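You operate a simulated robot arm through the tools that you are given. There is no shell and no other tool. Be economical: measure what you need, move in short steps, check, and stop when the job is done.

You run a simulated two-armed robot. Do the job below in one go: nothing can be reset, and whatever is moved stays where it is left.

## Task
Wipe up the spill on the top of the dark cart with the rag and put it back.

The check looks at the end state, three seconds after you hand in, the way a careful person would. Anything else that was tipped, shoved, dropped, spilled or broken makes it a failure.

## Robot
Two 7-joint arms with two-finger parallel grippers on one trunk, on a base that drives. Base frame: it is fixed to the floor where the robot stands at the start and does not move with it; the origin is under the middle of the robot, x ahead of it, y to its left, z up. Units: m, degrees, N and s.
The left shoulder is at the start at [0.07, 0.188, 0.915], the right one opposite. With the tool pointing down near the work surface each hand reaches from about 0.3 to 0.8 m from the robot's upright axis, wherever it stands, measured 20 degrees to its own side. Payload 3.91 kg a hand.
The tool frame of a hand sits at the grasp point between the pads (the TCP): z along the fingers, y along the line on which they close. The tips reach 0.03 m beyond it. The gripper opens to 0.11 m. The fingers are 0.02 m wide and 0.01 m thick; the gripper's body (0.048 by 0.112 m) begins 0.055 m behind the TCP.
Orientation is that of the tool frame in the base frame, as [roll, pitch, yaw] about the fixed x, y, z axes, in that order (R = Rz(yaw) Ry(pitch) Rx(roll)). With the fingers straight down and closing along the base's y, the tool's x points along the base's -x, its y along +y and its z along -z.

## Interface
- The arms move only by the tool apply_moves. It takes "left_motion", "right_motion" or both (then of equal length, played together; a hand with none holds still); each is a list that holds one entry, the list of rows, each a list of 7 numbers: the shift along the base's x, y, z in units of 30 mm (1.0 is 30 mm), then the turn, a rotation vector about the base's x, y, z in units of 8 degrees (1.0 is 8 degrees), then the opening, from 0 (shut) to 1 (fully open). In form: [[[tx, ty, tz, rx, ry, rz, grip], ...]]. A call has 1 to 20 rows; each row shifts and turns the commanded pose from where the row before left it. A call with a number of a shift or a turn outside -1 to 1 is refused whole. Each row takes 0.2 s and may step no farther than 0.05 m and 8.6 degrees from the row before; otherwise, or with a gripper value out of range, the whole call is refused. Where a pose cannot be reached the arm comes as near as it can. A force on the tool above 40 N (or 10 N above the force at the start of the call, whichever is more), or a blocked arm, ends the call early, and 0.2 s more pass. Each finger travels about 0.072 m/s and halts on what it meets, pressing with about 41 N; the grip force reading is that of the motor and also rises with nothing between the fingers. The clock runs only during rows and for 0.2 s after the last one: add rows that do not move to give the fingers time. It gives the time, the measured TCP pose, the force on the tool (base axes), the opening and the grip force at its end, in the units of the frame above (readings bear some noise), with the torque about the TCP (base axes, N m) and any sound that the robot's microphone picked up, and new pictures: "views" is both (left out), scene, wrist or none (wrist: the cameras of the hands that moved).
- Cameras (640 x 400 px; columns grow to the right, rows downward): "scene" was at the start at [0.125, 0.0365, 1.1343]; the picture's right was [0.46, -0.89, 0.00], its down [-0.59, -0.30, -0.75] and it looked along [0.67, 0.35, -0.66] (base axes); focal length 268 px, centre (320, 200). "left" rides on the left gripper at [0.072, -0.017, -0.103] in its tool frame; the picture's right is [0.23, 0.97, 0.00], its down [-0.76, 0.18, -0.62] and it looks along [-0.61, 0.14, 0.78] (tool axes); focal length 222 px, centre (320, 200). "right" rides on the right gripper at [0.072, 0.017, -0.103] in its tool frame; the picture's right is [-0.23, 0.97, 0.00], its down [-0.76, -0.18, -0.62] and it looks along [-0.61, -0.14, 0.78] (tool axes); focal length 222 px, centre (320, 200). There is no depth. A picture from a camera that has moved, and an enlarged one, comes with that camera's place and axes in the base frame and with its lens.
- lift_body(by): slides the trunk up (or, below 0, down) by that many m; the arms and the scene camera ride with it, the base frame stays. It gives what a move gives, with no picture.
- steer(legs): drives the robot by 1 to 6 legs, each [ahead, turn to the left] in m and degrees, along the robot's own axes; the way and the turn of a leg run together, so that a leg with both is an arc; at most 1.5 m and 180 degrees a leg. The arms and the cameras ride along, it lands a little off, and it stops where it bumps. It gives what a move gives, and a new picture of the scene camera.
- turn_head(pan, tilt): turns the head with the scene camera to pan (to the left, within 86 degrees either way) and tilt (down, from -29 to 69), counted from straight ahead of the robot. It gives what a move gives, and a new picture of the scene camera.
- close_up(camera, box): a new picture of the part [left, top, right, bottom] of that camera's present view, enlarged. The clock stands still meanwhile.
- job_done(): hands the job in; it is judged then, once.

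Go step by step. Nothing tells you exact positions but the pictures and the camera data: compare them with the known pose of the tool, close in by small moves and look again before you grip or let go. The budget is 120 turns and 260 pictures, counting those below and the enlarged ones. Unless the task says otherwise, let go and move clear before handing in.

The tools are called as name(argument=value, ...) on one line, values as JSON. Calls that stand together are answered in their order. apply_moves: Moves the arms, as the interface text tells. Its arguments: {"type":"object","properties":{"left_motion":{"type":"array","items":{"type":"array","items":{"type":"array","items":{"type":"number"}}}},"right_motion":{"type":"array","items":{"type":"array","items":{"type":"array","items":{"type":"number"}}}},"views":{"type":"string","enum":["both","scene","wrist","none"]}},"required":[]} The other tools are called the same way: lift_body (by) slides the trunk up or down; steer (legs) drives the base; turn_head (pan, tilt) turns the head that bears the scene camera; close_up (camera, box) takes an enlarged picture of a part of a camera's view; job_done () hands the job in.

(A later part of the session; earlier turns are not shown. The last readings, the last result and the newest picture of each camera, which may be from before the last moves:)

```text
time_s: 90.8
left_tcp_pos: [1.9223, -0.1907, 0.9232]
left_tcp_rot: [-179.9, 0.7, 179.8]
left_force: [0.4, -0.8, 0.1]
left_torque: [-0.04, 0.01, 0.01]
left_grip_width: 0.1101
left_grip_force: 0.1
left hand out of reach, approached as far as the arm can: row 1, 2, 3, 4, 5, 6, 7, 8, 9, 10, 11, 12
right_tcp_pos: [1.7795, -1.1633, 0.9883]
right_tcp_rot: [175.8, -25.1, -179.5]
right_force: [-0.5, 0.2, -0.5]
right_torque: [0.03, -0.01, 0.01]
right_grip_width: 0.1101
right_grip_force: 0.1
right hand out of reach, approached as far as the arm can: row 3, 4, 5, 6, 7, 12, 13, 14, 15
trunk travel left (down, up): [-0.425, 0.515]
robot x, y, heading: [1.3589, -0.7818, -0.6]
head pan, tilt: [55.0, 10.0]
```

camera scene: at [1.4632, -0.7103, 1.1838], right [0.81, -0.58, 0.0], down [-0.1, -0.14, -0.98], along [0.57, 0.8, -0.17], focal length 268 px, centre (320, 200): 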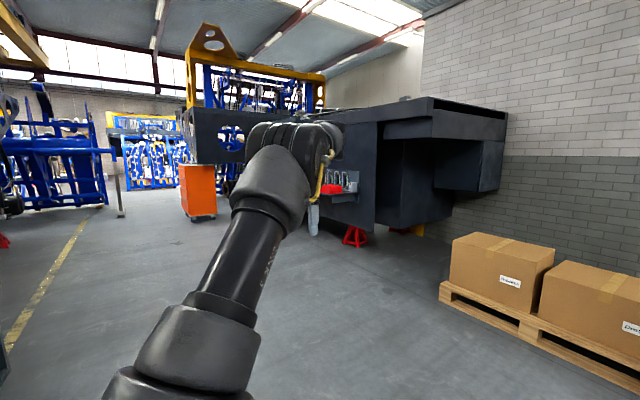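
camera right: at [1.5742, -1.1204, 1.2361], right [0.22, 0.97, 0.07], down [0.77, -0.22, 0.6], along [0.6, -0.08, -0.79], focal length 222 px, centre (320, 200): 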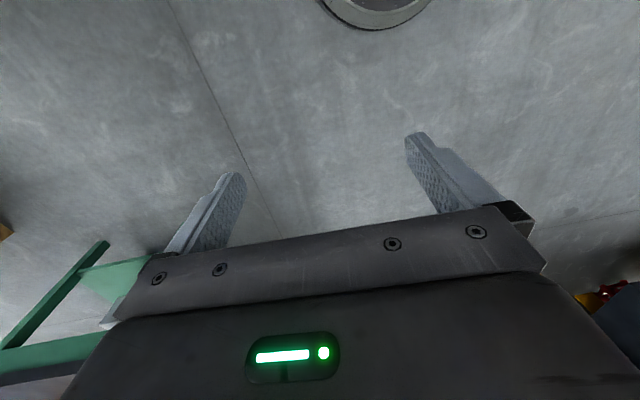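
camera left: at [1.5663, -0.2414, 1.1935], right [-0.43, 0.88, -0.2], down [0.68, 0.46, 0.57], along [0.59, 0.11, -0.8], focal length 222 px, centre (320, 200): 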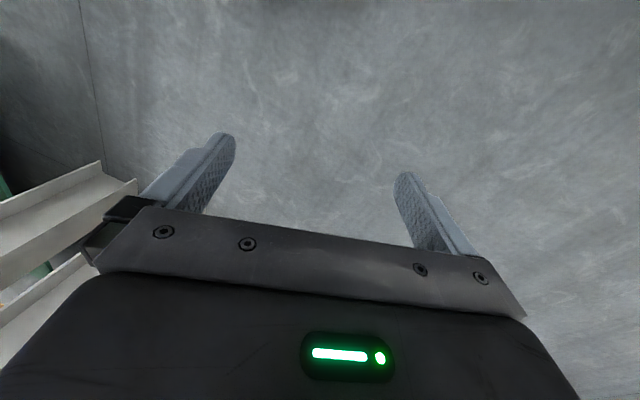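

The arms' elbows took a different branch coming back over the top. I'll retrace the left arm's path (up, back, down behind, then forward low) so it regains its original posture.

apply_moves(left_motion=[[[-0.95, -0.13, 0.57, 0, 0, 0, 1], [-0.95, -0.13, 0.57, 0, 0, 0, 1], [-0.95, -0.13, 0.57, 0, 0, 0, 1], [-0.95, -0.13, 0.57, 0, 0, 0, 1], [-0.95, -0.13, 0.57, 0, 0, 0, 1], [-0.95, -0.13, 0.57, 0, 0, 0, 1], [-0.95, -0.13, 0.57, 0, 0, 0, 1], [-0.95, -0.13, 0.57, 0, 0, 0, 1], [-0.95, -0.13, 0.57, 0, 0, 0, 1], [-0.95, -0.13, 0.57, 0, 0, 0, 1], [-0.94, -0.24, 0.62, 0, 0.42, 0, 1], [-0.94, -0.24, 0.62, 0, 0.42, 0, 1], [-0.94, -0.24, 0.62, 0, 0.42, 0, 1], [-0.94, -0.24, 0.62, 0, 0.42, 0, 1], [-0.94, -0.24, 0.62, 0, 0.42, 0, 1], [-0.94, -0.24, 0.62, 0, 0.42, 0, 1], [-0.94, -0.24, 0.62, 0, 0.42, 0, 1]]], views="none")

apply_moves(left_motion=[[[-0.97, 0.13, 0.48, 0, 0.55, 0, 1], [-0.97, 0.13, 0.48, 0, 0.55, 0, 1], [-0.97, 0.13, 0.48, 0, 0.55, 0, 1], [-0.97, 0.13, 0.48, 0, 0.55, 0, 1], [-0.97, 0.13, 0.48, 0, 0.55, 0, 1], [-0.97, 0.13, 0.48, 0, 0.55, 0, 1], [-0.97, 0.13, 0.48, 0, 0.55, 0, 1], [-0.97, 0.13, 0.48, 0, 0.55, 0, 1], [-0.97, 0.13, 0.48, 0, 0.55, 0, 1], [-0.7, 0, 0, 0, 0.5, 0, 1], [-0.7, 0, 0, 0, 0.5, 0, 1], [-0.7, 0, 0, 0, 0.5, 0, 1], [-0.7, 0, 0, 0, 0.5, 0, 1], [-0.7, 0, 0, 0, 0.5, 0, 1], [-0.7, 0, 0, 0, 0.5, 0, 1], [-0.7, 0, 0, 0, 0.5, 0, 1], [-0.7, 0, 0, 0, 0.5, 0, 1]]], views="none")

```text
time_s: 94.3
left_tcp_pos: [1.47, -0.2556, 1.2529]
left_tcp_rot: [-179.7, -22.7, 179.9]
left_force: [-0.2, -0.1, 0.3]
left_torque: [-0.01, 0.04, -0.02]
left_grip_width: 0.1101
left_grip_force: 0.1
left hand out of reach, approached as far as the arm can: row 1, 2, 3, 4, 5
right_tcp_pos: [1.779, -1.163, 0.9873]
right_tcp_rot: [175.9, -25.1, -179.5]
right_force: [-0.1, 0.6, 0.3]
right_torque: [0.02, -0.01, -0.01]
right_grip_width: 0.11
right_grip_force: 0.0
trunk travel left (down, up): [-0.425, 0.515]
robot x, y, heading: [1.3585, -0.7825, -0.5]
head pan, tilt: [55.0, 10.0]
```

```text
time_s: 98.0
left_tcp_pos: [1.0412, -0.2184, 1.3819]
left_tcp_rot: [-2.4, -85.7, 2.2]
left_force: [-1.3, -0.4, 0.2]
left_torque: [-0.04, 0.02, 0.04]
left_grip_width: 0.1099
left_grip_force: 0.2
right_tcp_pos: [1.7795, -1.163, 0.9875]
right_tcp_rot: [176.0, -25.0, -179.6]
right_force: [-0.7, 0.1, 0.1]
right_torque: [-0.03, 0.0, -0.01]
right_grip_width: 0.1102
right_grip_force: 0.0
trunk travel left (down, up): [-0.425, 0.515]
robot x, y, heading: [1.3599, -0.7822, -0.5]
head pan, tilt: [55.0, 10.0]
```

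Retrace is tracking. Now down behind, then forward low.

apply_moves(left_motion=[[[0.1, -0.3, -0.95, 0, -0.5, 0, 1], [0.1, -0.3, -0.95, 0, -0.5, 0, 1], [0.1, -0.3, -0.95, 0, -0.5, 0, 1], [0.1, -0.3, -0.95, 0, -0.5, 0, 1], [0.1, -0.3, -0.95, 0, -0.5, 0, 1], [0.1, -0.3, -0.95, 0, -0.5, 0, 1], [0.1, -0.3, -0.95, 0, -0.5, 0, 1], [0.1, -0.3, -0.95, 0, -0.5, 0, 1], [0.1, -0.3, -0.95, 0, -0.5, 0, 1], [0.1, -0.3, -0.95, 0, -0.5, 0, 1], [0.1, -0.3, -0.95, 0, -0.5, 0, 1], [0.1, -0.3, -0.95, 0, -0.5, 0, 1]]], views="none")

apply_moves(left_motion=[[[0.95, 0, -0.8, 0, -0.5, 0, 1], [0.95, 0, -0.8, 0, -0.5, 0, 1], [0.95, 0, -0.8, 0, -0.5, 0, 1], [0.95, 0, -0.8, 0, -0.5, 0, 1], [0.95, 0, -0.8, 0, -0.5, 0, 1], [0.95, 0, -0.8, 0, -0.5, 0, 1], [0.95, 0, 0, 0, -0.2, 0, 1], [0.95, 0, 0, 0, -0.2, 0, 1], [0.95, 0, 0, 0, -0.2, 0, 1], [0.95, 0, 0, 0, -0.2, 0, 1], [0.95, 0, 0, 0, -0.2, 0, 1]]], views="none")

```text
time_s: 100.5
left_tcp_pos: [1.078, -0.3276, 1.0397]
left_tcp_rot: [-179.8, -46.2, 179.7]
left_force: [0.6, -0.4, 0.0]
left_torque: [-0.02, 0.02, 0.01]
left_grip_width: 0.1102
left_grip_force: 0.0
right_tcp_pos: [1.7797, -1.1623, 0.9883]
right_tcp_rot: [175.8, -25.1, -179.5]
right_force: [0.5, 0.9, 0.6]
right_torque: [-0.01, -0.04, 0.0]
right_grip_width: 0.1099
right_grip_force: 0.0
trunk travel left (down, up): [-0.425, 0.515]
robot x, y, heading: [1.3626, -0.7848, -0.2]
head pan, tilt: [55.0, 10.0]
```

```text
time_s: 103.0
left_tcp_pos: [1.3848, -0.3096, 0.9183]
left_tcp_rot: [-179.8, -14.4, 179.8]
left_force: [0.0, -0.2, -0.2]
left_torque: [-0.02, 0.0, 0.0]
left_grip_width: 0.1102
left_grip_force: 0.1
left hand out of reach, approached as far as the arm can: row 6, 7, 8, 10
right_tcp_pos: [1.7819, -1.1624, 0.9871]
right_tcp_rot: [175.9, -25.2, -179.4]
right_force: [1.3, -0.7, -0.7]
right_torque: [0.01, 0.03, 0.0]
right_grip_width: 0.1097
right_grip_force: 0.0
trunk travel left (down, up): [-0.425, 0.515]
robot x, y, heading: [1.3572, -0.783, -0.3]
head pan, tilt: [55.0, 10.0]
```

Almost there; I continue forward and slightly down, levelling the hand.

apply_moves(left_motion=[[[0.9, 0, -0.2, 0, -0.2, 0, 1], [0.9, 0, -0.2, 0, -0.2, 0, 1], [0.9, 0, -0.2, 0, -0.2, 0, 1], [0.9, 0, -0.2, 0, -0.2, 0, 1], [0.9, 0, -0.2, 0, -0.2, 0, 1], [0.9, 0, -0.2, 0, -0.2, 0, 1], [0.9, 0, -0.2, 0, -0.2, 0, 1], [0.9, 0, -0.2, 0, -0.2, 0, 1], [0.9, 0, -0.2, 0, -0.2, 0, 1], [0.9, 0, -0.2, 0, 0, 0, 1], [0.9, 0, -0.2, 0, 0, 0, 1], [0.9, 0, -0.2, 0, 0, 0, 1], [0.9, -0.3, -0.5, 0, 0, 0, 1], [0.9, -0.3, -0.5, 0, 0, 0, 1], [0.9, -0.8, -0.5, 0, 0, 0, 1], [0.3, -0.9, -0.5, 0, 0, 0, 1], [0.3, -0.9, -0.5, 0, 0, 0, 1], [0.3, -0.9, -0.5, 0, 0, 0, 1]]], views="none")

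```text
time_s: 106.8
left_tcp_pos: [1.8118, -0.4312, 0.7559]
left_tcp_rot: [-180.0, 0.4, 180.0]
left_force: [0.2, -0.2, -0.8]
left_torque: [-0.01, 0.0, 0.01]
left_grip_width: 0.1099
left_grip_force: 0.1
left hand out of reach, approached as far as the arm can: row 17
right_tcp_pos: [1.7776, -1.1622, 0.9885]
right_tcp_rot: [176.0, -25.0, -179.5]
right_force: [0.0, 0.6, -0.2]
right_torque: [0.0, -0.02, 0.0]
right_grip_width: 0.11
right_grip_force: 0.1
trunk travel left (down, up): [-0.425, 0.515]
robot x, y, heading: [1.3566, -0.7824, -0.4]
head pan, tilt: [55.0, 10.0]
```

Posture is restored. I test reach at a good working spot: forward and down to table height (here over open floor).

apply_moves(left_motion=[[[0.8, 0, -0.5, 0, 0, 0, 1], [0.8, 0, -0.5, 0, 0, 0, 1], [0.8, 0, -0.5, 0, 0, 0, 1], [0.8, 0, -0.5, 0, 0, 0, 1], [0.8, 0, -0.5, 0, 0, 0, 1], [0.8, 0, -0.5, 0, 0, 0, 1], [0.3, -0.5, -0.5, 0, 0, 0, 1], [0, -0.5, -0.5, 0, 0, 0, 1], [0, -0.5, 0, 0, 0, 0, 1], [0, -0.5, 0, 0, 0, 0, 1], [0, -0.5, 0, 0, 0, 0, 1], [0, -0.5, 0, 0, 0, 0, 1]]], views="none")

```text
time_s: 109.3
left_tcp_pos: [1.849, -0.4065, 0.6497]
left_tcp_rot: [-179.8, 0.2, 179.6]
left_force: [0.1, -0.6, -0.8]
left_torque: [0.03, 0.04, 0.02]
left_grip_width: 0.11
left_grip_force: 0.2
left hand out of reach, approached as far as the arm can: row 1, 2, 3, 4, 5, 6, 7, 8, 9, 10, 11, 12
right_tcp_pos: [1.7804, -1.1633, 0.9875]
right_tcp_rot: [175.9, -25.2, -179.4]
right_force: [-0.4, 0.4, 0.0]
right_torque: [0.01, 0.04, 0.02]
right_grip_width: 0.1098
right_grip_force: 0.1
trunk travel left (down, up): [-0.425, 0.515]
robot x, y, heading: [1.3576, -0.7837, -0.4]
head pan, tilt: [55.0, 10.0]
```

Inboard reach is limited at this yaw; I test with the hand yawed clockwise as that helped before.

apply_moves(left_motion=[[[0, 0, 0.5, 0, 0, -1, 1], [0, 0, 0, 0, 0, -1, 1], [0, 0, 0, 0, 0, -1, 1], [0, 0, 0, 0, 0, -1, 1], [0.6, -0.3, 0, 0, 0, 0, 1], [0.6, -0.3, 0, 0, 0, 0, 1], [0.6, -0.3, 0, 0, 0, 0, 1], [0.6, -0.3, 0, 0, 0, 0, 1], [0.6, -0.3, 0, 0, 0, 0, 1], [0.6, -0.3, 0, 0, 0, 0, 1]]], views="none")

turn_head(pan=35, tilt=35)

```text
time_s: 111.5
left_tcp_pos: [1.9607, -0.4615, 0.6648]
left_tcp_rot: [-179.8, 0.1, 147.9]
left_force: [-0.2, 0.3, -0.1]
left_torque: [0.01, 0.0, -0.01]
left_grip_width: 0.1101
left_grip_force: 0.0
right_tcp_pos: [1.7804, -1.1634, 0.9882]
right_tcp_rot: [175.9, -25.2, -179.5]
right_force: [0.3, 0.2, 0.5]
right_torque: [0.03, -0.02, 0.02]
right_grip_width: 0.1101
right_grip_force: 0.1
trunk travel left (down, up): [-0.425, 0.515]
robot x, y, heading: [1.3579, -0.7825, -0.3]
head pan, tilt: [55.0, 10.0]
```

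```text
time_s: 112.4
left_tcp_pos: [1.9568, -0.4616, 0.6646]
left_tcp_rot: [-179.9, 0.1, 147.9]
left_force: [-0.2, -0.3, -0.5]
left_torque: [-0.01, 0.0, 0.0]
left_grip_width: 0.11
left_grip_force: 0.1
right_tcp_pos: [1.7796, -1.1626, 0.9874]
right_tcp_rot: [175.9, -25.2, -179.5]
right_force: [0.3, -0.1, -0.8]
right_torque: [0.01, 0.01, -0.02]
right_grip_width: 0.1099
right_grip_force: 0.0
trunk travel left (down, up): [-0.425, 0.515]
robot x, y, heading: [1.3584, -0.7866, -0.5]
head pan, tilt: [35.0, 35.0]
camera scene: at [1.4818, -0.7361, 1.1437], right [0.57, -0.82, 0.0], down [-0.47, -0.33, -0.82], along [0.67, 0.47, -0.57], focal length 268 px, centre (320, 200)
```

scene: 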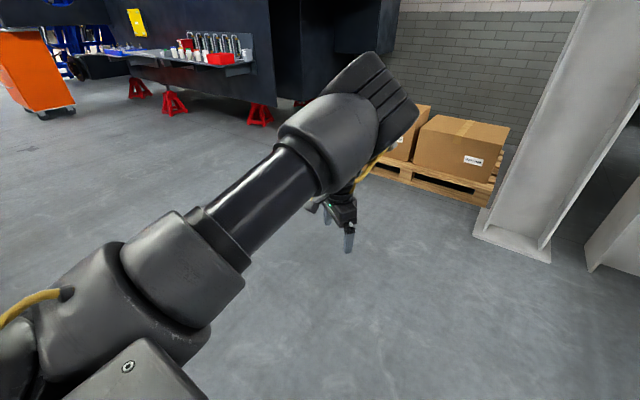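

With this yaw the left hand reaches (0.6 ahead, 0.32 left) easily. I lift it, then drive to the far side of the cart.

apply_moves(left_motion=[[[-0.4, 0, 0.9, 0, 0, 0, 1], [-0.4, 0, 0.9, 0, 0, 0, 1], [-0.4, 0, 0.9, 0, 0, 0, 1], [-0.4, 0, 0.9, 0, 0, 0, 1], [-0.4, 0, 0.9, 0, 0, 0, 1], [-0.4, 0, 0.9, 0, 0, 0, 1], [-0.4, 0, 0.9, 0, 0, 0, 1]]], views="none")

steer(legs=[[0, 90.4]])

```text
time_s: 114.0
left_tcp_pos: [1.87, -0.4522, 0.8464]
left_tcp_rot: [-178.8, 0.0, 149.2]
left_force: [0.0, 0.0, 0.8]
left_torque: [-0.04, -0.01, -0.03]
left_grip_width: 0.11
left_grip_force: 0.1
right_tcp_pos: [1.779, -1.1634, 0.988]
right_tcp_rot: [175.9, -25.1, -179.5]
right_force: [-0.3, -0.3, 0.8]
right_torque: [-0.01, -0.03, -0.02]
right_grip_width: 0.11
right_grip_force: 0.0
trunk travel left (down, up): [-0.425, 0.515]
robot x, y, heading: [1.3578, -0.7849, -0.7]
head pan, tilt: [35.0, 35.0]
```

```text
time_s: 118.3
left_tcp_pos: [1.0262, -0.2718, 0.8494]
left_tcp_rot: [-178.8, 0.5, -120.5]
left_force: [-0.7, -0.4, -0.2]
left_torque: [0.01, -0.03, -0.03]
left_grip_width: 0.1101
left_grip_force: 0.0
right_tcp_pos: [1.7369, -0.361, 0.9876]
right_tcp_rot: [175.8, -25.2, -89.1]
right_force: [0.5, 0.3, -0.4]
right_torque: [0.02, 0.0, 0.0]
right_grip_width: 0.1102
right_grip_force: 0.1
trunk travel left (down, up): [-0.425, 0.515]
robot x, y, heading: [1.3611, -0.7815, 89.7]
head pan, tilt: [35.0, 35.0]
camera scene: at [1.3086, -0.6635, 1.1436], right [0.82, 0.57, 0.0], down [0.33, -0.47, -0.82], along [-0.47, 0.67, -0.57], focal length 268 px, centre (320, 200)
```

scene: 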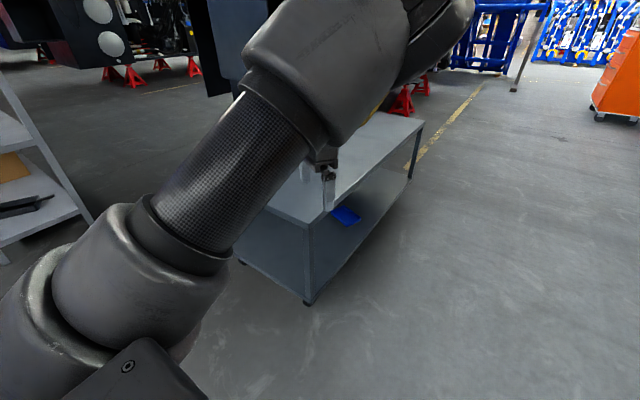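

Clear along the far side. I drive 1.23 m along the cart, then turn to face it.

steer(legs=[[1.23, 0]])

steer(legs=[[0, 89]])

turn_head(pan=0, tilt=45)

```text
time_s: 124.5
left_tcp_pos: [1.014, 0.9577, 0.8495]
left_tcp_rot: [-178.7, 0.6, -119.7]
left_force: [-0.4, -0.4, 0.4]
left_torque: [-0.05, -0.01, 0.02]
left_grip_width: 0.1101
left_grip_force: 0.0
right_tcp_pos: [1.7269, 0.8788, 0.9879]
right_tcp_rot: [175.9, -25.1, -88.5]
right_force: [0.4, -0.1, -0.3]
right_torque: [0.0, -0.01, -0.02]
right_grip_width: 0.1099
right_grip_force: 0.1
trunk travel left (down, up): [-0.425, 0.515]
robot x, y, heading: [1.3543, 0.4513, 90.5]
head pan, tilt: [35.0, 35.0]
camera scene: at [1.3021, 0.5708, 1.1436], right [0.81, 0.58, 0.0], down [0.33, -0.47, -0.82], along [-0.48, 0.67, -0.57], focal length 268 px, centre (320, 200)
```

scene: 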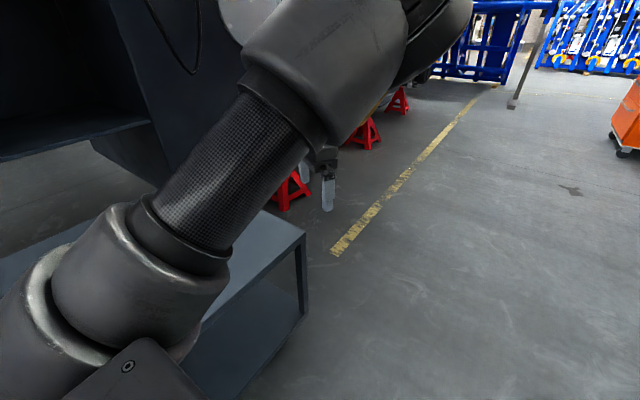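

```text
time_s: 128.7
left_tcp_pos: [0.8407, 0.1212, 0.851]
left_tcp_rot: [-178.7, 0.7, -30.8]
left_force: [0.3, 0.3, -0.6]
left_torque: [0.03, 0.0, -0.01]
left_grip_width: 0.1102
left_grip_force: 0.0
right_tcp_pos: [0.9341, 0.8323, 0.9882]
right_tcp_rot: [175.9, -25.1, 0.4]
right_force: [0.4, 0.4, 0.4]
right_torque: [0.02, -0.01, -0.02]
right_grip_width: 0.1101
right_grip_force: 0.1
trunk travel left (down, up): [-0.425, 0.515]
robot x, y, heading: [1.3559, 0.4538, 179.6]
head pan, tilt: [35.0, 35.0]
camera scene: at [1.2311, 0.3992, 1.1436], right [-0.57, 0.82, 0.0], down [0.47, 0.32, -0.82], along [-0.68, -0.46, -0.57], focal length 268 px, centre (320, 200)
```

scene: 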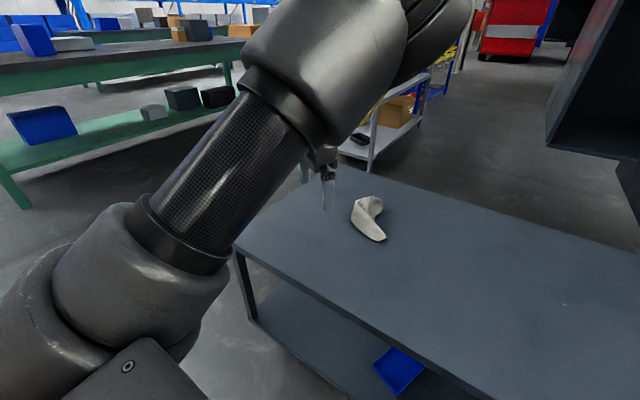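

```text
time_s: 129.7
left_tcp_pos: [0.8409, 0.121, 0.8489]
left_tcp_rot: [-178.7, 0.6, -30.8]
left_force: [0.6, 0.3, 0.4]
left_torque: [0.0, 0.05, 0.03]
left_grip_width: 0.1101
left_grip_force: 0.0
right_tcp_pos: [0.9342, 0.8318, 0.9876]
right_tcp_rot: [175.9, -25.1, 0.5]
right_force: [-0.1, -0.4, 0.4]
right_torque: [-0.05, 0.01, -0.01]
right_grip_width: 0.1102
right_grip_force: 0.1
trunk travel left (down, up): [-0.425, 0.515]
robot x, y, heading: [1.3517, 0.4513, 179.5]
head pan, tilt: [0.0, 45.0]
camera scene: at [1.2223, 0.4499, 1.1288], right [0.01, 1.0, 0.0], down [0.71, -0.01, -0.71], along [-0.71, 0.01, -0.71], focal length 268 px, centre (320, 200)
```

scene: 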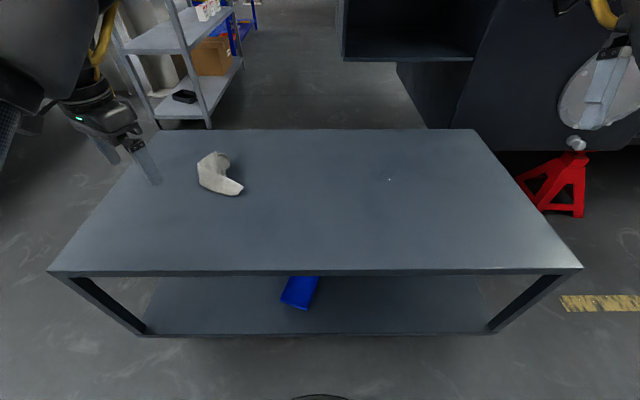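

Excellent view: cart, rag at about (0.58, 0.15) and spill near (0.57, 0.68) in current readings. I take close-ups of both.

close_up(camera="scene", box=[340, 140, 440, 210])

close_up(camera="scene", box=[170, 135, 270, 205])

close_up(camera="left", box=[0, 0, 640, 400])

```text
5.71 times, centred on (390, 175) of scene
camera zoom: at [1.2223, 0.4499, 1.1288], right [0.01, 1.0, 0.0], down [0.71, -0.01, -0.71], along [-0.71, 0.01, -0.71], focal length 1529 px, centre (-80, 343)
```

zoom: 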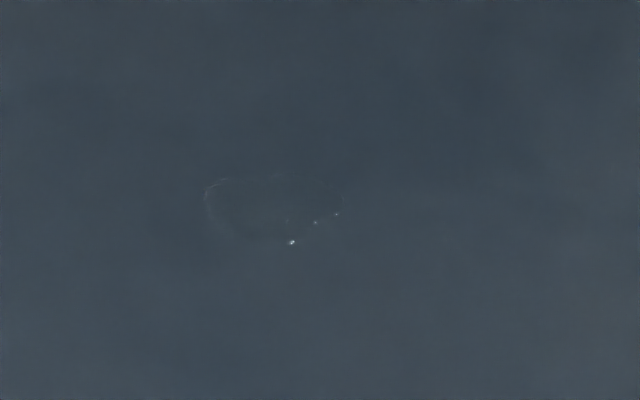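

```text
5.71 times, centred on (220, 170) of scene
camera zoom: at [1.2223, 0.4499, 1.1288], right [0.01, 1.0, 0.0], down [0.71, -0.01, -0.71], along [-0.71, 0.01, -0.71], focal length 1529 px, centre (891, 371)
```

zoom: 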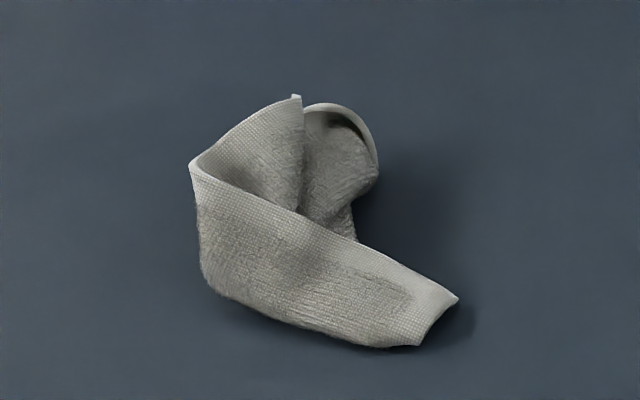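

```text
1.00 times, centred on (320, 200) of left
camera zoom: at [0.9128, 0.0967, 0.9519], right [-0.3, -0.95, -0.03], down [-0.75, 0.22, 0.63], along [-0.59, 0.21, -0.78], focal length 222 px, centre (320, 200)
```

zoom: 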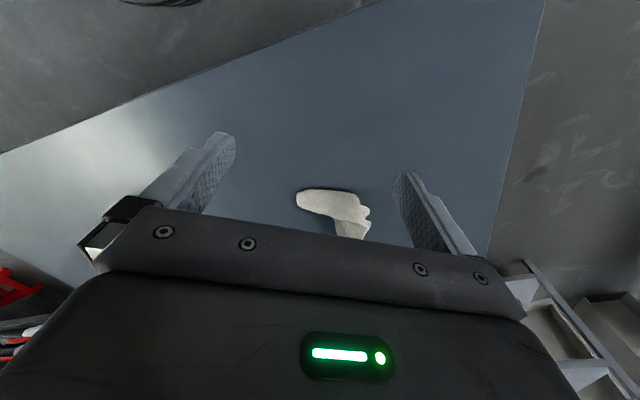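

I've located the spill at about (0.562, 0.657), roughly 8×6 cm, and the rag's standing folds around (0.53, 0.135). I drive a bit closer so the left hand can reach.

steer(legs=[[0.12, 0.5]])

```text
time_s: 130.9
left_tcp_pos: [0.7241, 0.1175, 0.8491]
left_tcp_rot: [-178.6, 0.6, -30.3]
left_force: [0.3, -0.1, -0.4]
left_torque: [0.01, -0.01, 0.0]
left_grip_width: 0.11
left_grip_force: 0.1
right_tcp_pos: [0.8092, 0.8294, 0.9867]
right_tcp_rot: [175.9, -25.2, 0.9]
right_force: [-1.0, 0.3, -0.3]
right_torque: [-0.02, -0.04, -0.01]
right_grip_width: 0.1099
right_grip_force: 0.0
trunk travel left (down, up): [-0.425, 0.515]
robot x, y, heading: [1.2355, 0.4502, 180.0]
head pan, tilt: [0.0, 45.0]
camera scene: at [1.1019, 0.4494, 1.1287], right [0.0, 1.0, 0.0], down [0.71, 0.0, -0.71], along [-0.71, 0.0, -0.71], focal length 268 px, centre (320, 200)
```

scene: 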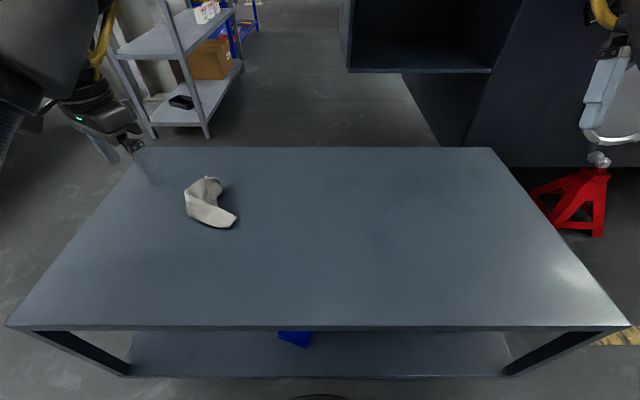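

Gap to the cart looks fine (~4 cm). Now I move the left hand above the rag's folds.

apply_moves(left_motion=[[[-0.92, 0.08, -0.5, 0, 0, 0, 1], [-0.92, 0.08, -0.5, 0, 0, 0, 1], [-0.92, 0.08, -0.5, 0, 0, 0, 1], [-0.92, 0.08, -0.5, 0, 0, 0, 1], [-0.92, 0.08, -0.5, 0, 0, 0, 1], [-0.92, 0.08, -0.5, 0, 0, 0, 1], [-0.92, 0.08, -0.5, 0, 0, 0, 1]]], views="both")

```text
time_s: 132.5
left_tcp_pos: [0.5764, 0.1131, 0.7352]
left_tcp_rot: [-178.8, 0.8, -30.4]
left_force: [-0.4, -1.6, 0.8]
left_torque: [-0.02, -0.01, -0.01]
left_grip_width: 0.1099
left_grip_force: 0.1
left hand out of reach, approached as far as the arm can: row 5, 6, 7
right_tcp_pos: [0.8104, 0.8288, 0.9879]
right_tcp_rot: [175.8, -25.3, 0.9]
right_force: [-0.1, -1.2, 0.1]
right_torque: [0.02, -0.02, 0.02]
right_grip_width: 0.1099
right_grip_force: 0.0
trunk travel left (down, up): [-0.425, 0.515]
robot x, y, heading: [1.2337, 0.451, 179.7]
head pan, tilt: [0.0, 45.0]
camera scene: at [1.1023, 0.4489, 1.1287], right [0.0, 1.0, 0.0], down [0.71, 0.0, -0.71], along [-0.71, 0.0, -0.71], focal length 268 px, centre (320, 200)
camera left: at [0.6491, 0.0889, 0.8371], right [-0.3, -0.95, -0.02], down [-0.75, 0.22, 0.63], along [-0.6, 0.2, -0.78], focal length 222 px, centre (320, 200)
```

scene: 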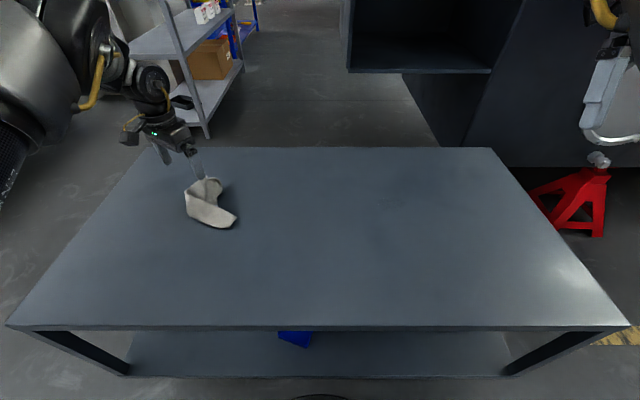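
left: 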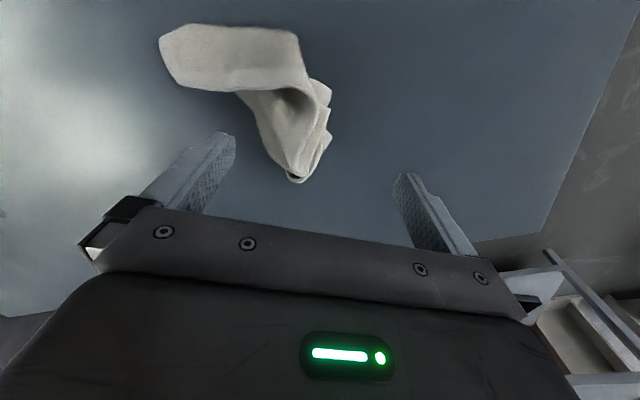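

From the wrist view the graspable neck of the rag is near (0.55, 0.147). I step there while lowering a little.

apply_moves(left_motion=[[[0, 0.3, -0.5, 0, 0, -0.5, 1], [0, 0.3, -0.5, 0, 0, -0.5, 1], [0, 0.3, -0.5, 0, 0, 0, 1], [0, 0.2, -0.3, 0, 0, 0, 1]]], views="wrist")

```text
time_s: 133.5
left_tcp_pos: [0.5791, 0.1457, 0.681]
left_tcp_rot: [-178.7, 0.7, -38.3]
left_force: [-0.6, -0.3, 0.3]
left_torque: [0.02, 0.04, 0.03]
left_grip_width: 0.1101
left_grip_force: 0.1
right_tcp_pos: [0.8103, 0.8291, 0.9882]
right_tcp_rot: [175.9, -25.1, 0.9]
right_force: [-0.1, 0.1, -0.4]
right_torque: [-0.02, 0.01, -0.03]
right_grip_width: 0.1097
right_grip_force: 0.0
trunk travel left (down, up): [-0.425, 0.515]
robot x, y, heading: [1.2324, 0.4495, 179.9]
head pan, tilt: [0.0, 45.0]
camera left: at [0.6457, 0.1133, 0.7837], right [-0.43, -0.9, -0.03], down [-0.71, 0.32, 0.63], along [-0.56, 0.28, -0.78], focal length 222 px, centre (320, 200)
```

left: 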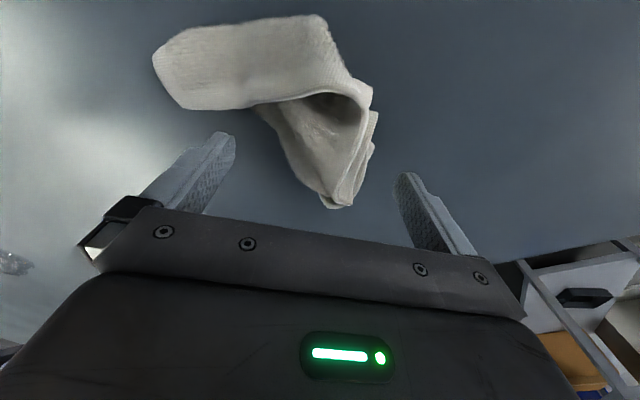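

The hand is nearly over the neck of the rag. I shift 1.5 cm forward and descend to the table, then look before closing.

apply_moves(left_motion=[[[-0.27, 0, -0.4, 0, 0, 0, 1], [-0.27, 0, -0.4, 0, 0, 0, 1], [0, 0, -0.5, 0, 0, 0, 1], [0, 0, -0.5, 0, 0, 0, 1], [0, 0, -0.5, 0, 0, 0, 1]]], views="both")

```text
time_s: 134.7
left_tcp_pos: [0.5596, 0.1431, 0.6307]
left_tcp_rot: [-179.6, 1.0, -38.2]
left_force: [16.5, 4.1, 29.2]
left_torque: [-1.33, 0.29, 0.55]
left_grip_width: 0.1027
left_grip_force: 0.1
right_tcp_pos: [0.8136, 0.8297, 0.9894]
right_tcp_rot: [175.8, -25.0, 1.2]
right_force: [0.8, 0.4, -0.1]
right_torque: [0.04, -0.02, -0.01]
right_grip_width: 0.1099
right_grip_force: 0.0
trunk travel left (down, up): [-0.425, 0.515]
robot x, y, heading: [1.2341, 0.4537, -179.8]
head pan, tilt: [0.0, 45.0]
stopped in row 5 (left hand): the force on the tool passed its limit (the readings are from after the stop); the commanded pose is now the measured one
camera scene: at [1.1068, 0.4506, 1.1297], right [0.0, 1.0, 0.0], down [0.7, 0.0, -0.71], along [-0.71, 0.0, -0.7], focal length 268 px, centre (320, 200)
camera left: at [0.6298, 0.1118, 0.7322], right [-0.42, -0.91, -0.01], down [-0.7, 0.32, 0.64], along [-0.57, 0.28, -0.77], focal length 222 px, centre (320, 200)
```

scene: 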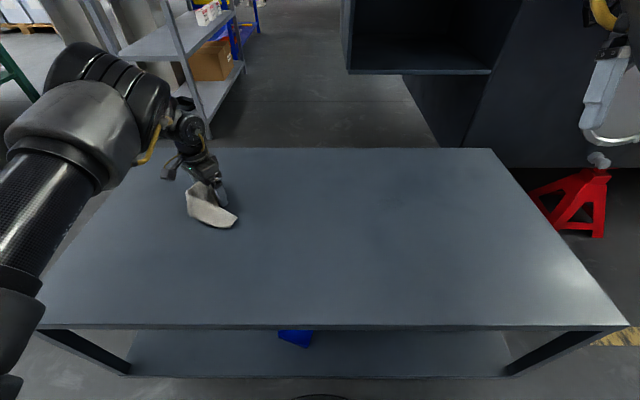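
left: 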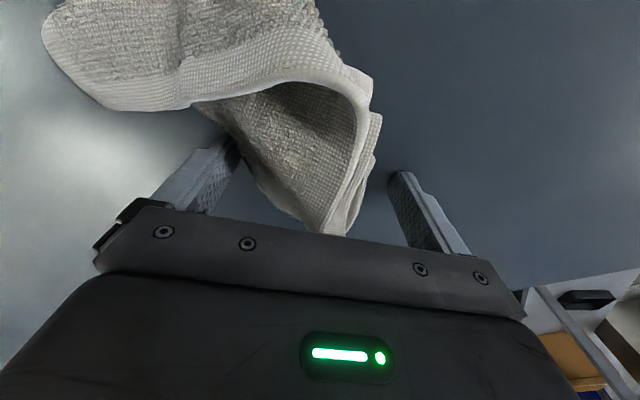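

The left finger touched the neck's edge. I raise slightly, shift about 1 cm to clear it, and descend again.

apply_moves(left_motion=[[[0, 0, 0.8, 0, 0, 0, 1], [-0.2, 0.4, 0, 0, 0, 0, 1], [0, 0, -0.5, 0, 0, 0, 1], [0, 0, -0.5, 0, 0, 0, 1], [0, 0, -0.4, 0, 0, 0, 1]]], views="wrist")

```text
time_s: 135.8
left_tcp_pos: [0.5491, 0.1552, 0.6301]
left_tcp_rot: [180.0, 1.5, -38.6]
left_force: [12.1, 1.1, 31.2]
left_torque: [1.2, -1.7, -0.75]
left_grip_width: 0.1095
left_grip_force: 0.0
right_tcp_pos: [0.8133, 0.8293, 0.9893]
right_tcp_rot: [175.8, -25.0, 1.0]
right_force: [-0.4, 1.0, -0.1]
right_torque: [-0.05, 0.0, 0.0]
right_grip_width: 0.1102
right_grip_force: 0.1
trunk travel left (down, up): [-0.425, 0.515]
robot x, y, heading: [1.2352, 0.4502, -179.8]
head pan, tilt: [0.0, 45.0]
stopped in row 5 (left hand): the force on the tool passed its limit (the readings are from after the stop); the commanded pose is now the measured one
camera left: at [0.6209, 0.1225, 0.7312], right [-0.43, -0.9, -0.01], down [-0.69, 0.33, 0.64], along [-0.58, 0.28, -0.76], focal length 222 px, centre (320, 200)
```

left: 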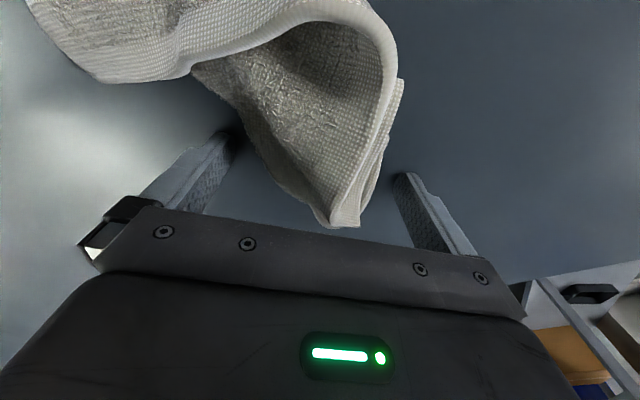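

Torque signs show different fingertips touching in free spots, so the tips are simply on the table surface at TCP z≈0.63. I raise 4 mm and close on the rag.

apply_moves(left_motion=[[[0, 0, 0.15, 0, 0, 0, 1], [0, 0, 0, 0, 0, 0, 0.6], [0, 0, 0, 0, 0, 0, 0.3], [0, 0, 0, 0, 0, 0, 0], [0, 0, 0, 0, 0, 0, 0], [0, 0, 0, 0, 0, 0, 0], [0, 0, 0, 0, 0, 0, 0]]], views="both")

```text
time_s: 137.4
left_tcp_pos: [0.5479, 0.155, 0.6301]
left_tcp_rot: [-180.0, 1.5, -38.4]
left_force: [2.8, 4.4, 15.0]
left_torque: [0.04, -0.17, 0.08]
left_grip_width: 0.0079
left_grip_force: 40.7
right_tcp_pos: [0.8125, 0.8299, 0.988]
right_tcp_rot: [175.8, -25.0, 1.0]
right_force: [-0.4, 0.5, -0.2]
right_torque: [0.01, 0.0, 0.03]
right_grip_width: 0.1098
right_grip_force: 0.0
trunk travel left (down, up): [-0.425, 0.515]
robot x, y, heading: [1.234, 0.452, -179.9]
head pan, tilt: [0.0, 45.0]
camera scene: at [1.105, 0.4505, 1.1291], right [0.0, 1.0, 0.0], down [0.71, 0.0, -0.71], along [-0.71, 0.0, -0.71], focal length 268 px, centre (320, 200)
camera left: at [0.6198, 0.1235, 0.7313], right [-0.43, -0.9, -0.01], down [-0.69, 0.32, 0.64], along [-0.58, 0.28, -0.77], focal length 222 px, centre (320, 200)
```

scene: 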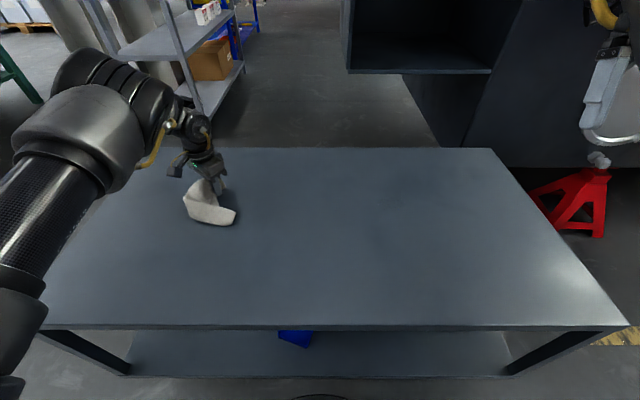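
left: 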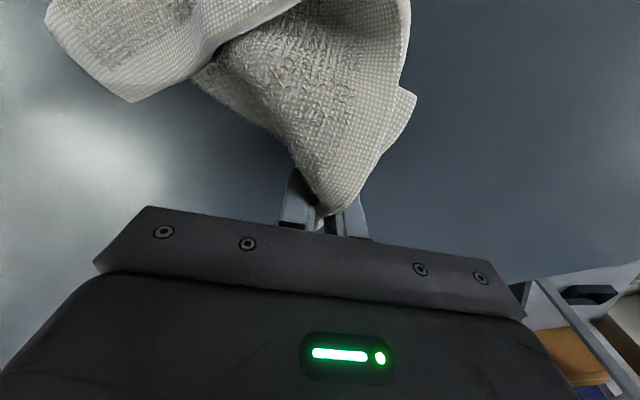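

The cloth is pinched (8 mm). I lift to verify.

apply_moves(left_motion=[[[0, 0, 0.7, 0, 0, 0, 0], [0, 0, 0.7, 0, 0, 0, 0], [0, 0, 0.7, 0, 0, 0, 0], [0, 0, 0.7, 0, 0, 0, 0], [0, 0, 0.7, 0, 0, 0, 0]]], views="both")

```text
time_s: 138.6
left_tcp_pos: [0.5574, 0.1528, 0.7316]
left_tcp_rot: [180.0, 1.6, -38.5]
left_force: [-0.5, 0.8, 0.3]
left_torque: [-0.05, 0.02, 0.02]
left_grip_width: 0.0077
left_grip_force: 41.3
left hand out of reach, approached as far as the arm can: row 4, 5
right_tcp_pos: [0.8101, 0.8282, 0.9885]
right_tcp_rot: [175.9, -25.0, 1.1]
right_force: [-0.2, -0.4, 0.0]
right_torque: [0.02, 0.04, 0.01]
right_grip_width: 0.1101
right_grip_force: 0.1
trunk travel left (down, up): [-0.425, 0.515]
robot x, y, heading: [1.2339, 0.452, -180.1]
head pan, tilt: [0.0, 45.0]
camera scene: at [1.1034, 0.4493, 1.1288], right [0.0, 1.0, 0.0], down [0.71, 0.0, -0.71], along [-0.71, 0.0, -0.71], focal length 268 px, centre (320, 200)
camera left: at [0.6272, 0.1195, 0.8326], right [-0.43, -0.9, -0.01], down [-0.69, 0.33, 0.64], along [-0.58, 0.28, -0.77], focal length 222 px, centre (320, 200)
```

scene: 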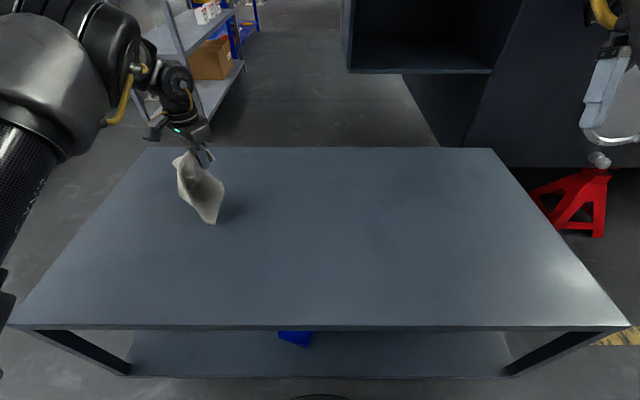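
left: 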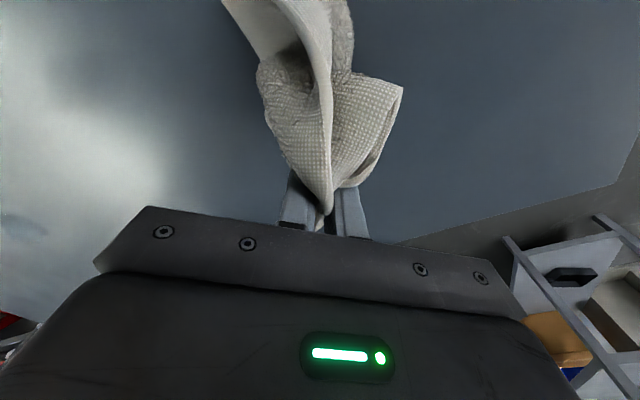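

The rag hangs from the hand. I raise and retract it a little, then turn the robot right about 42° to bring it over the spill.

apply_moves(left_motion=[[[0.6, 0, 0.6, 0, 0, 0, 0], [0.6, 0, 0.6, 0, 0, 0, 0], [0.6, 0, 0.6, 0, 0, 0, 0], [0.6, 0, 0.6, 0, 0, 0, 0]]], views="none")

steer(legs=[[0, -42]])

turn_head(pan=30, tilt=45)

```text
time_s: 139.6
left_tcp_pos: [0.6293, 0.152, 0.8038]
left_tcp_rot: [-180.0, 1.3, -38.5]
left_force: [-0.1, 0.1, 0.3]
left_torque: [-0.04, 0.08, 0.03]
left_grip_width: 0.0077
left_grip_force: 41.2
right_tcp_pos: [0.8112, 0.8288, 0.9879]
right_tcp_rot: [175.9, -25.1, 1.0]
right_force: [-0.8, -0.2, -0.2]
right_torque: [-0.03, 0.0, 0.01]
right_grip_width: 0.1101
right_grip_force: 0.1
trunk travel left (down, up): [-0.425, 0.515]
robot x, y, heading: [1.2327, 0.4524, -179.7]
head pan, tilt: [0.0, 45.0]
```

```text
time_s: 141.9
left_tcp_pos: [0.5838, 0.6358, 0.8046]
left_tcp_rot: [-179.9, 1.3, -80.4]
left_force: [0.1, -0.5, -0.8]
left_torque: [-0.02, -0.03, 0.2]
left_grip_width: 0.0072
left_grip_force: 40.6
right_tcp_pos: [1.172, 1.0151, 0.987]
right_tcp_rot: [175.9, -25.1, -41.0]
right_force: [0.9, -0.4, 0.2]
right_torque: [-0.01, -0.02, 0.03]
right_grip_width: 0.1099
right_grip_force: 0.0
trunk travel left (down, up): [-0.425, 0.515]
robot x, y, heading: [1.2366, 0.4541, 138.0]
head pan, tilt: [0.0, 45.0]
camera scene: at [1.1369, 0.5375, 1.1288], right [0.67, 0.74, 0.0], down [0.53, -0.47, -0.71], along [-0.53, 0.47, -0.71], focal length 268 px, centre (320, 200)
```

scene: 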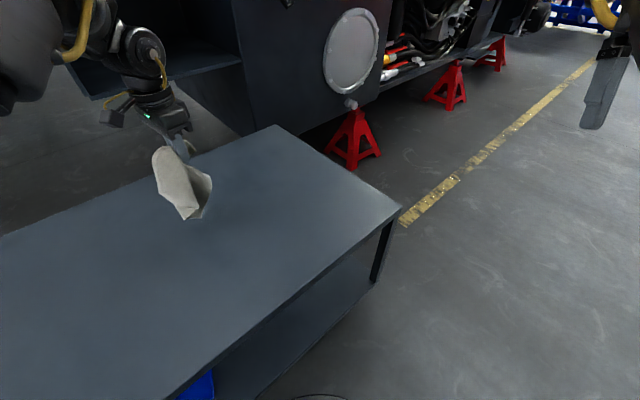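

```text
time_s: 142.9
left_tcp_pos: [0.5833, 0.6339, 0.8037]
left_tcp_rot: [-180.0, 1.4, -80.4]
left_force: [-0.5, -0.6, -0.2]
left_torque: [-0.01, 0.03, 0.14]
left_grip_width: 0.007
left_grip_force: 41.1
right_tcp_pos: [1.1709, 1.0154, 0.9882]
right_tcp_rot: [175.9, -25.1, -41.0]
right_force: [-0.3, 0.5, 0.6]
right_torque: [0.0, 0.0, 0.02]
right_grip_width: 0.1101
right_grip_force: 0.1
trunk travel left (down, up): [-0.425, 0.515]
robot x, y, heading: [1.2353, 0.4552, 138.2]
head pan, tilt: [30.0, 45.0]
camera scene: at [1.1176, 0.4999, 1.1288], right [0.21, 0.98, 0.0], down [0.69, -0.15, -0.71], along [-0.69, 0.15, -0.71], focal length 268 px, centre (320, 200)
```

scene: 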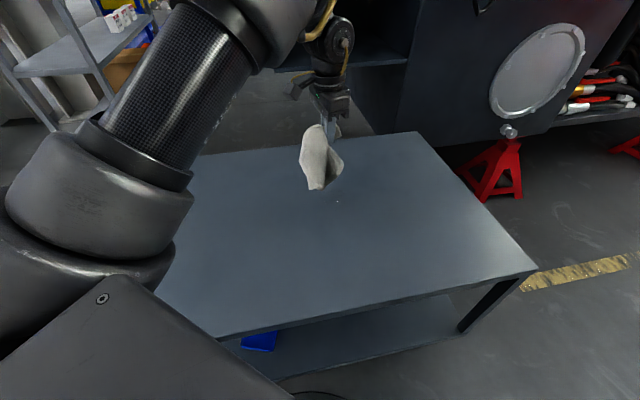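

The spill glints near (337, 200) in the view, just by the rag. I zoom and use the wrist camera.

close_up(camera="scene", box=[280, 150, 400, 225])

close_up(camera="left", box=[0, 0, 640, 400])

```text
5.33 times, centred on (340, 188) of scene
camera zoom: at [1.1176, 0.4999, 1.1288], right [0.21, 0.98, 0.0], down [0.69, -0.15, -0.71], along [-0.69, 0.15, -0.71], focal length 1427 px, centre (213, 267)
```

zoom: 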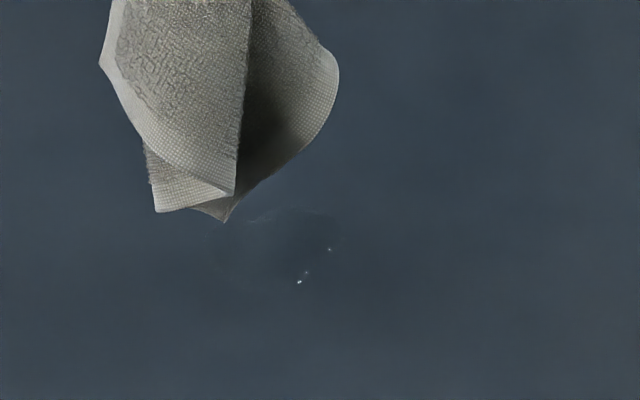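

```text
1.00 times, centred on (320, 200) of left
camera zoom: at [0.6138, 0.5645, 0.9049], right [-0.92, -0.39, -0.01], down [-0.3, 0.71, 0.64], along [-0.24, 0.59, -0.77], focal length 222 px, centre (320, 200)
```

zoom: 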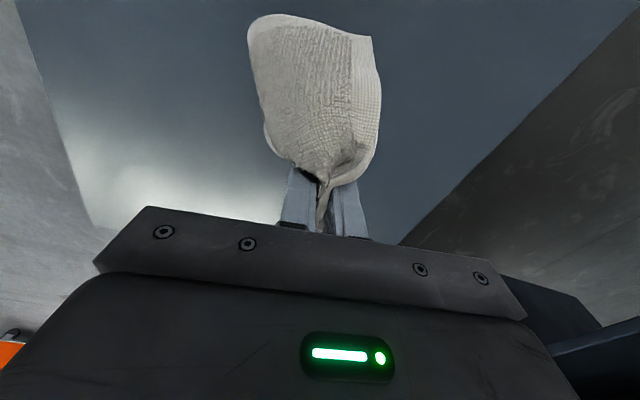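

Triangulating with the earlier wrist sighting puts the table at z≈0.60 and the spill at about (0.594, 0.645). I lower the rag onto its near side.

apply_moves(left_motion=[[[0.1, -0.1, -0.9, 0, 0, 0, 0], [0.1, -0.1, -0.9, 0, 0, 0, 0], [0.1, -0.1, -0.9, 0, 0, 0, 0], [0.1, -0.1, -0.9, 0, 0, 0, 0], [0.1, -0.1, -0.8, 0, 0, 0, 0], [0, 0, -0.7, 0, 0, 0, 0]]], views="both")

```text
time_s: 144.3
left_tcp_pos: [0.598, 0.6194, 0.6513]
left_tcp_rot: [-179.9, 1.3, -80.3]
left_force: [-0.4, 0.1, 0.0]
left_torque: [-0.02, -0.04, 0.19]
left_grip_width: 0.0072
left_grip_force: 41.1
right_tcp_pos: [1.1702, 1.0144, 0.9875]
right_tcp_rot: [175.9, -25.2, -41.0]
right_force: [-0.7, 0.0, -0.6]
right_torque: [-0.01, 0.0, 0.0]
right_grip_width: 0.1099
right_grip_force: 0.1
trunk travel left (down, up): [-0.425, 0.515]
robot x, y, heading: [1.233, 0.4542, 138.2]
head pan, tilt: [30.0, 45.0]
camera scene: at [1.1172, 0.4999, 1.1288], right [0.21, 0.98, 0.0], down [0.69, -0.15, -0.71], along [-0.69, 0.15, -0.71], focal length 268 px, centre (320, 200)
camera left: at [0.6288, 0.5496, 0.752], right [-0.92, -0.39, -0.01], down [-0.3, 0.71, 0.64], along [-0.24, 0.59, -0.77], focal length 222 px, centre (320, 200)
```

scene: 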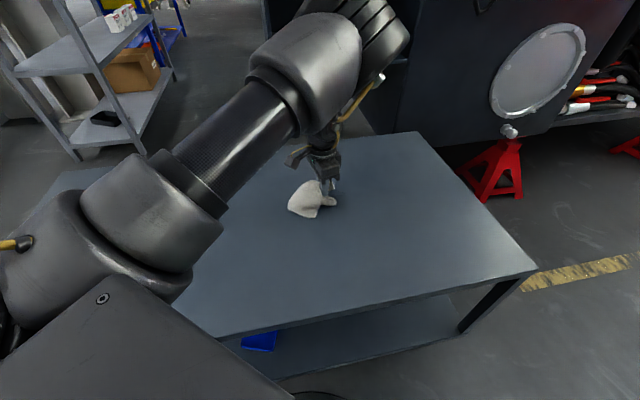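
left: 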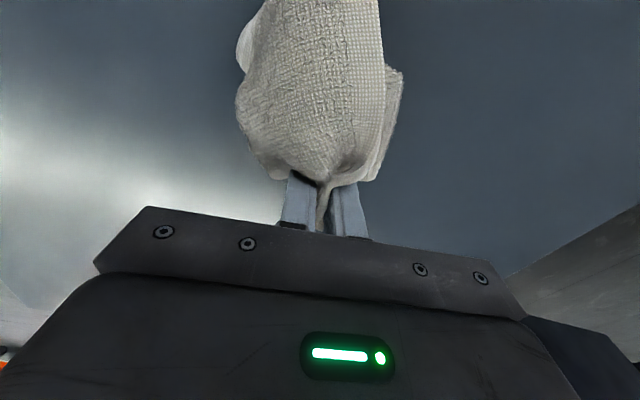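

The rag's body lies just to the −y side of the fingers, with the spill by the fingertips. I press slightly lower and sweep back and forth across the spill.

apply_moves(left_motion=[[[0, 0, -0.35, 0, 0, 0, 0], [0, 0.7, 0, 0, 0, 0, 0], [0, 0.7, 0, 0, 0, 0, 0], [0, 0.7, 0, 0, 0, 0, 0], [0, 0.7, 0, 0, 0, 0, 0], [-0.6, 0.3, 0, 0, 0, 0, 0], [0, -0.7, 0, 0, 0, 0, 0], [0, -0.7, 0, 0, 0, 0, 0], [0, -0.7, 0, 0, 0, 0, 0], [0, -0.7, 0, 0, 0, 0, 0], [0.7, 0, 0, 0, 0, 0, 0], [0.7, 0, 0, 0, 0, 0, 0], [0, 0.7, 0, 0, 0, 0, 0], [0, 0.7, 0, 0, 0, 0, 0], [0, 0.7, 0, 0, 0, 0, 0], [0, 0.7, 0, 0, 0, 0, 0]]], views="both")

```text
time_s: 147.7
left_tcp_pos: [0.6223, 0.7131, 0.6396]
left_tcp_rot: [-179.8, 1.4, -80.4]
left_force: [-0.3, 0.5, 1.0]
left_torque: [-0.07, 0.04, 0.17]
left_grip_width: 0.0068
left_grip_force: 41.0
right_tcp_pos: [1.1705, 1.0141, 0.9886]
right_tcp_rot: [175.8, -25.1, -41.0]
right_force: [-0.9, -0.2, 1.3]
right_torque: [-0.02, -0.01, 0.0]
right_grip_width: 0.1101
right_grip_force: 0.0
trunk travel left (down, up): [-0.425, 0.515]
robot x, y, heading: [1.2331, 0.4473, 138.3]
head pan, tilt: [30.0, 45.0]
camera scene: at [1.1176, 0.4997, 1.1288], right [0.21, 0.98, 0.0], down [0.69, -0.15, -0.71], along [-0.69, 0.15, -0.71], focal length 268 px, centre (320, 200)
camera left: at [0.6532, 0.6424, 0.7407], right [-0.92, -0.39, -0.01], down [-0.3, 0.71, 0.64], along [-0.24, 0.59, -0.77], focal length 222 px, centre (320, 200)
```

scene: 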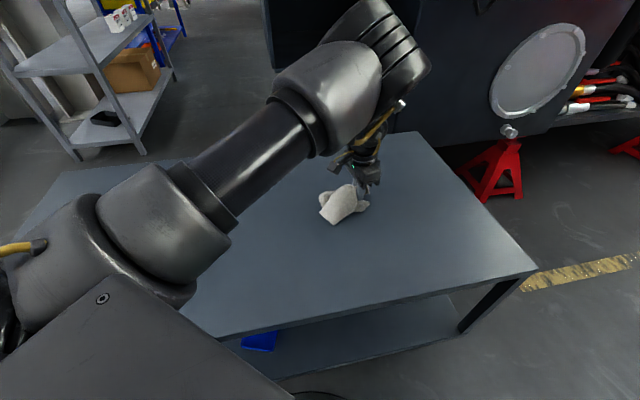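
left: 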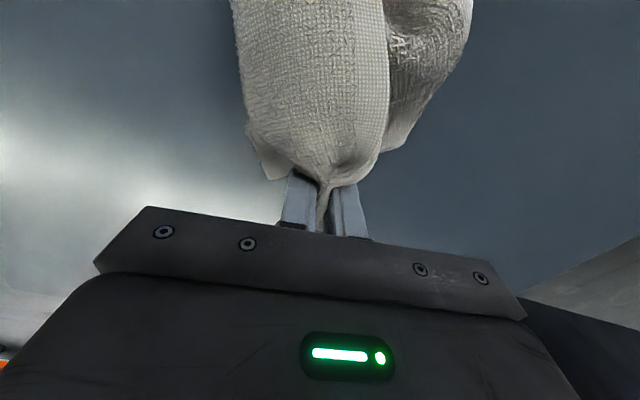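

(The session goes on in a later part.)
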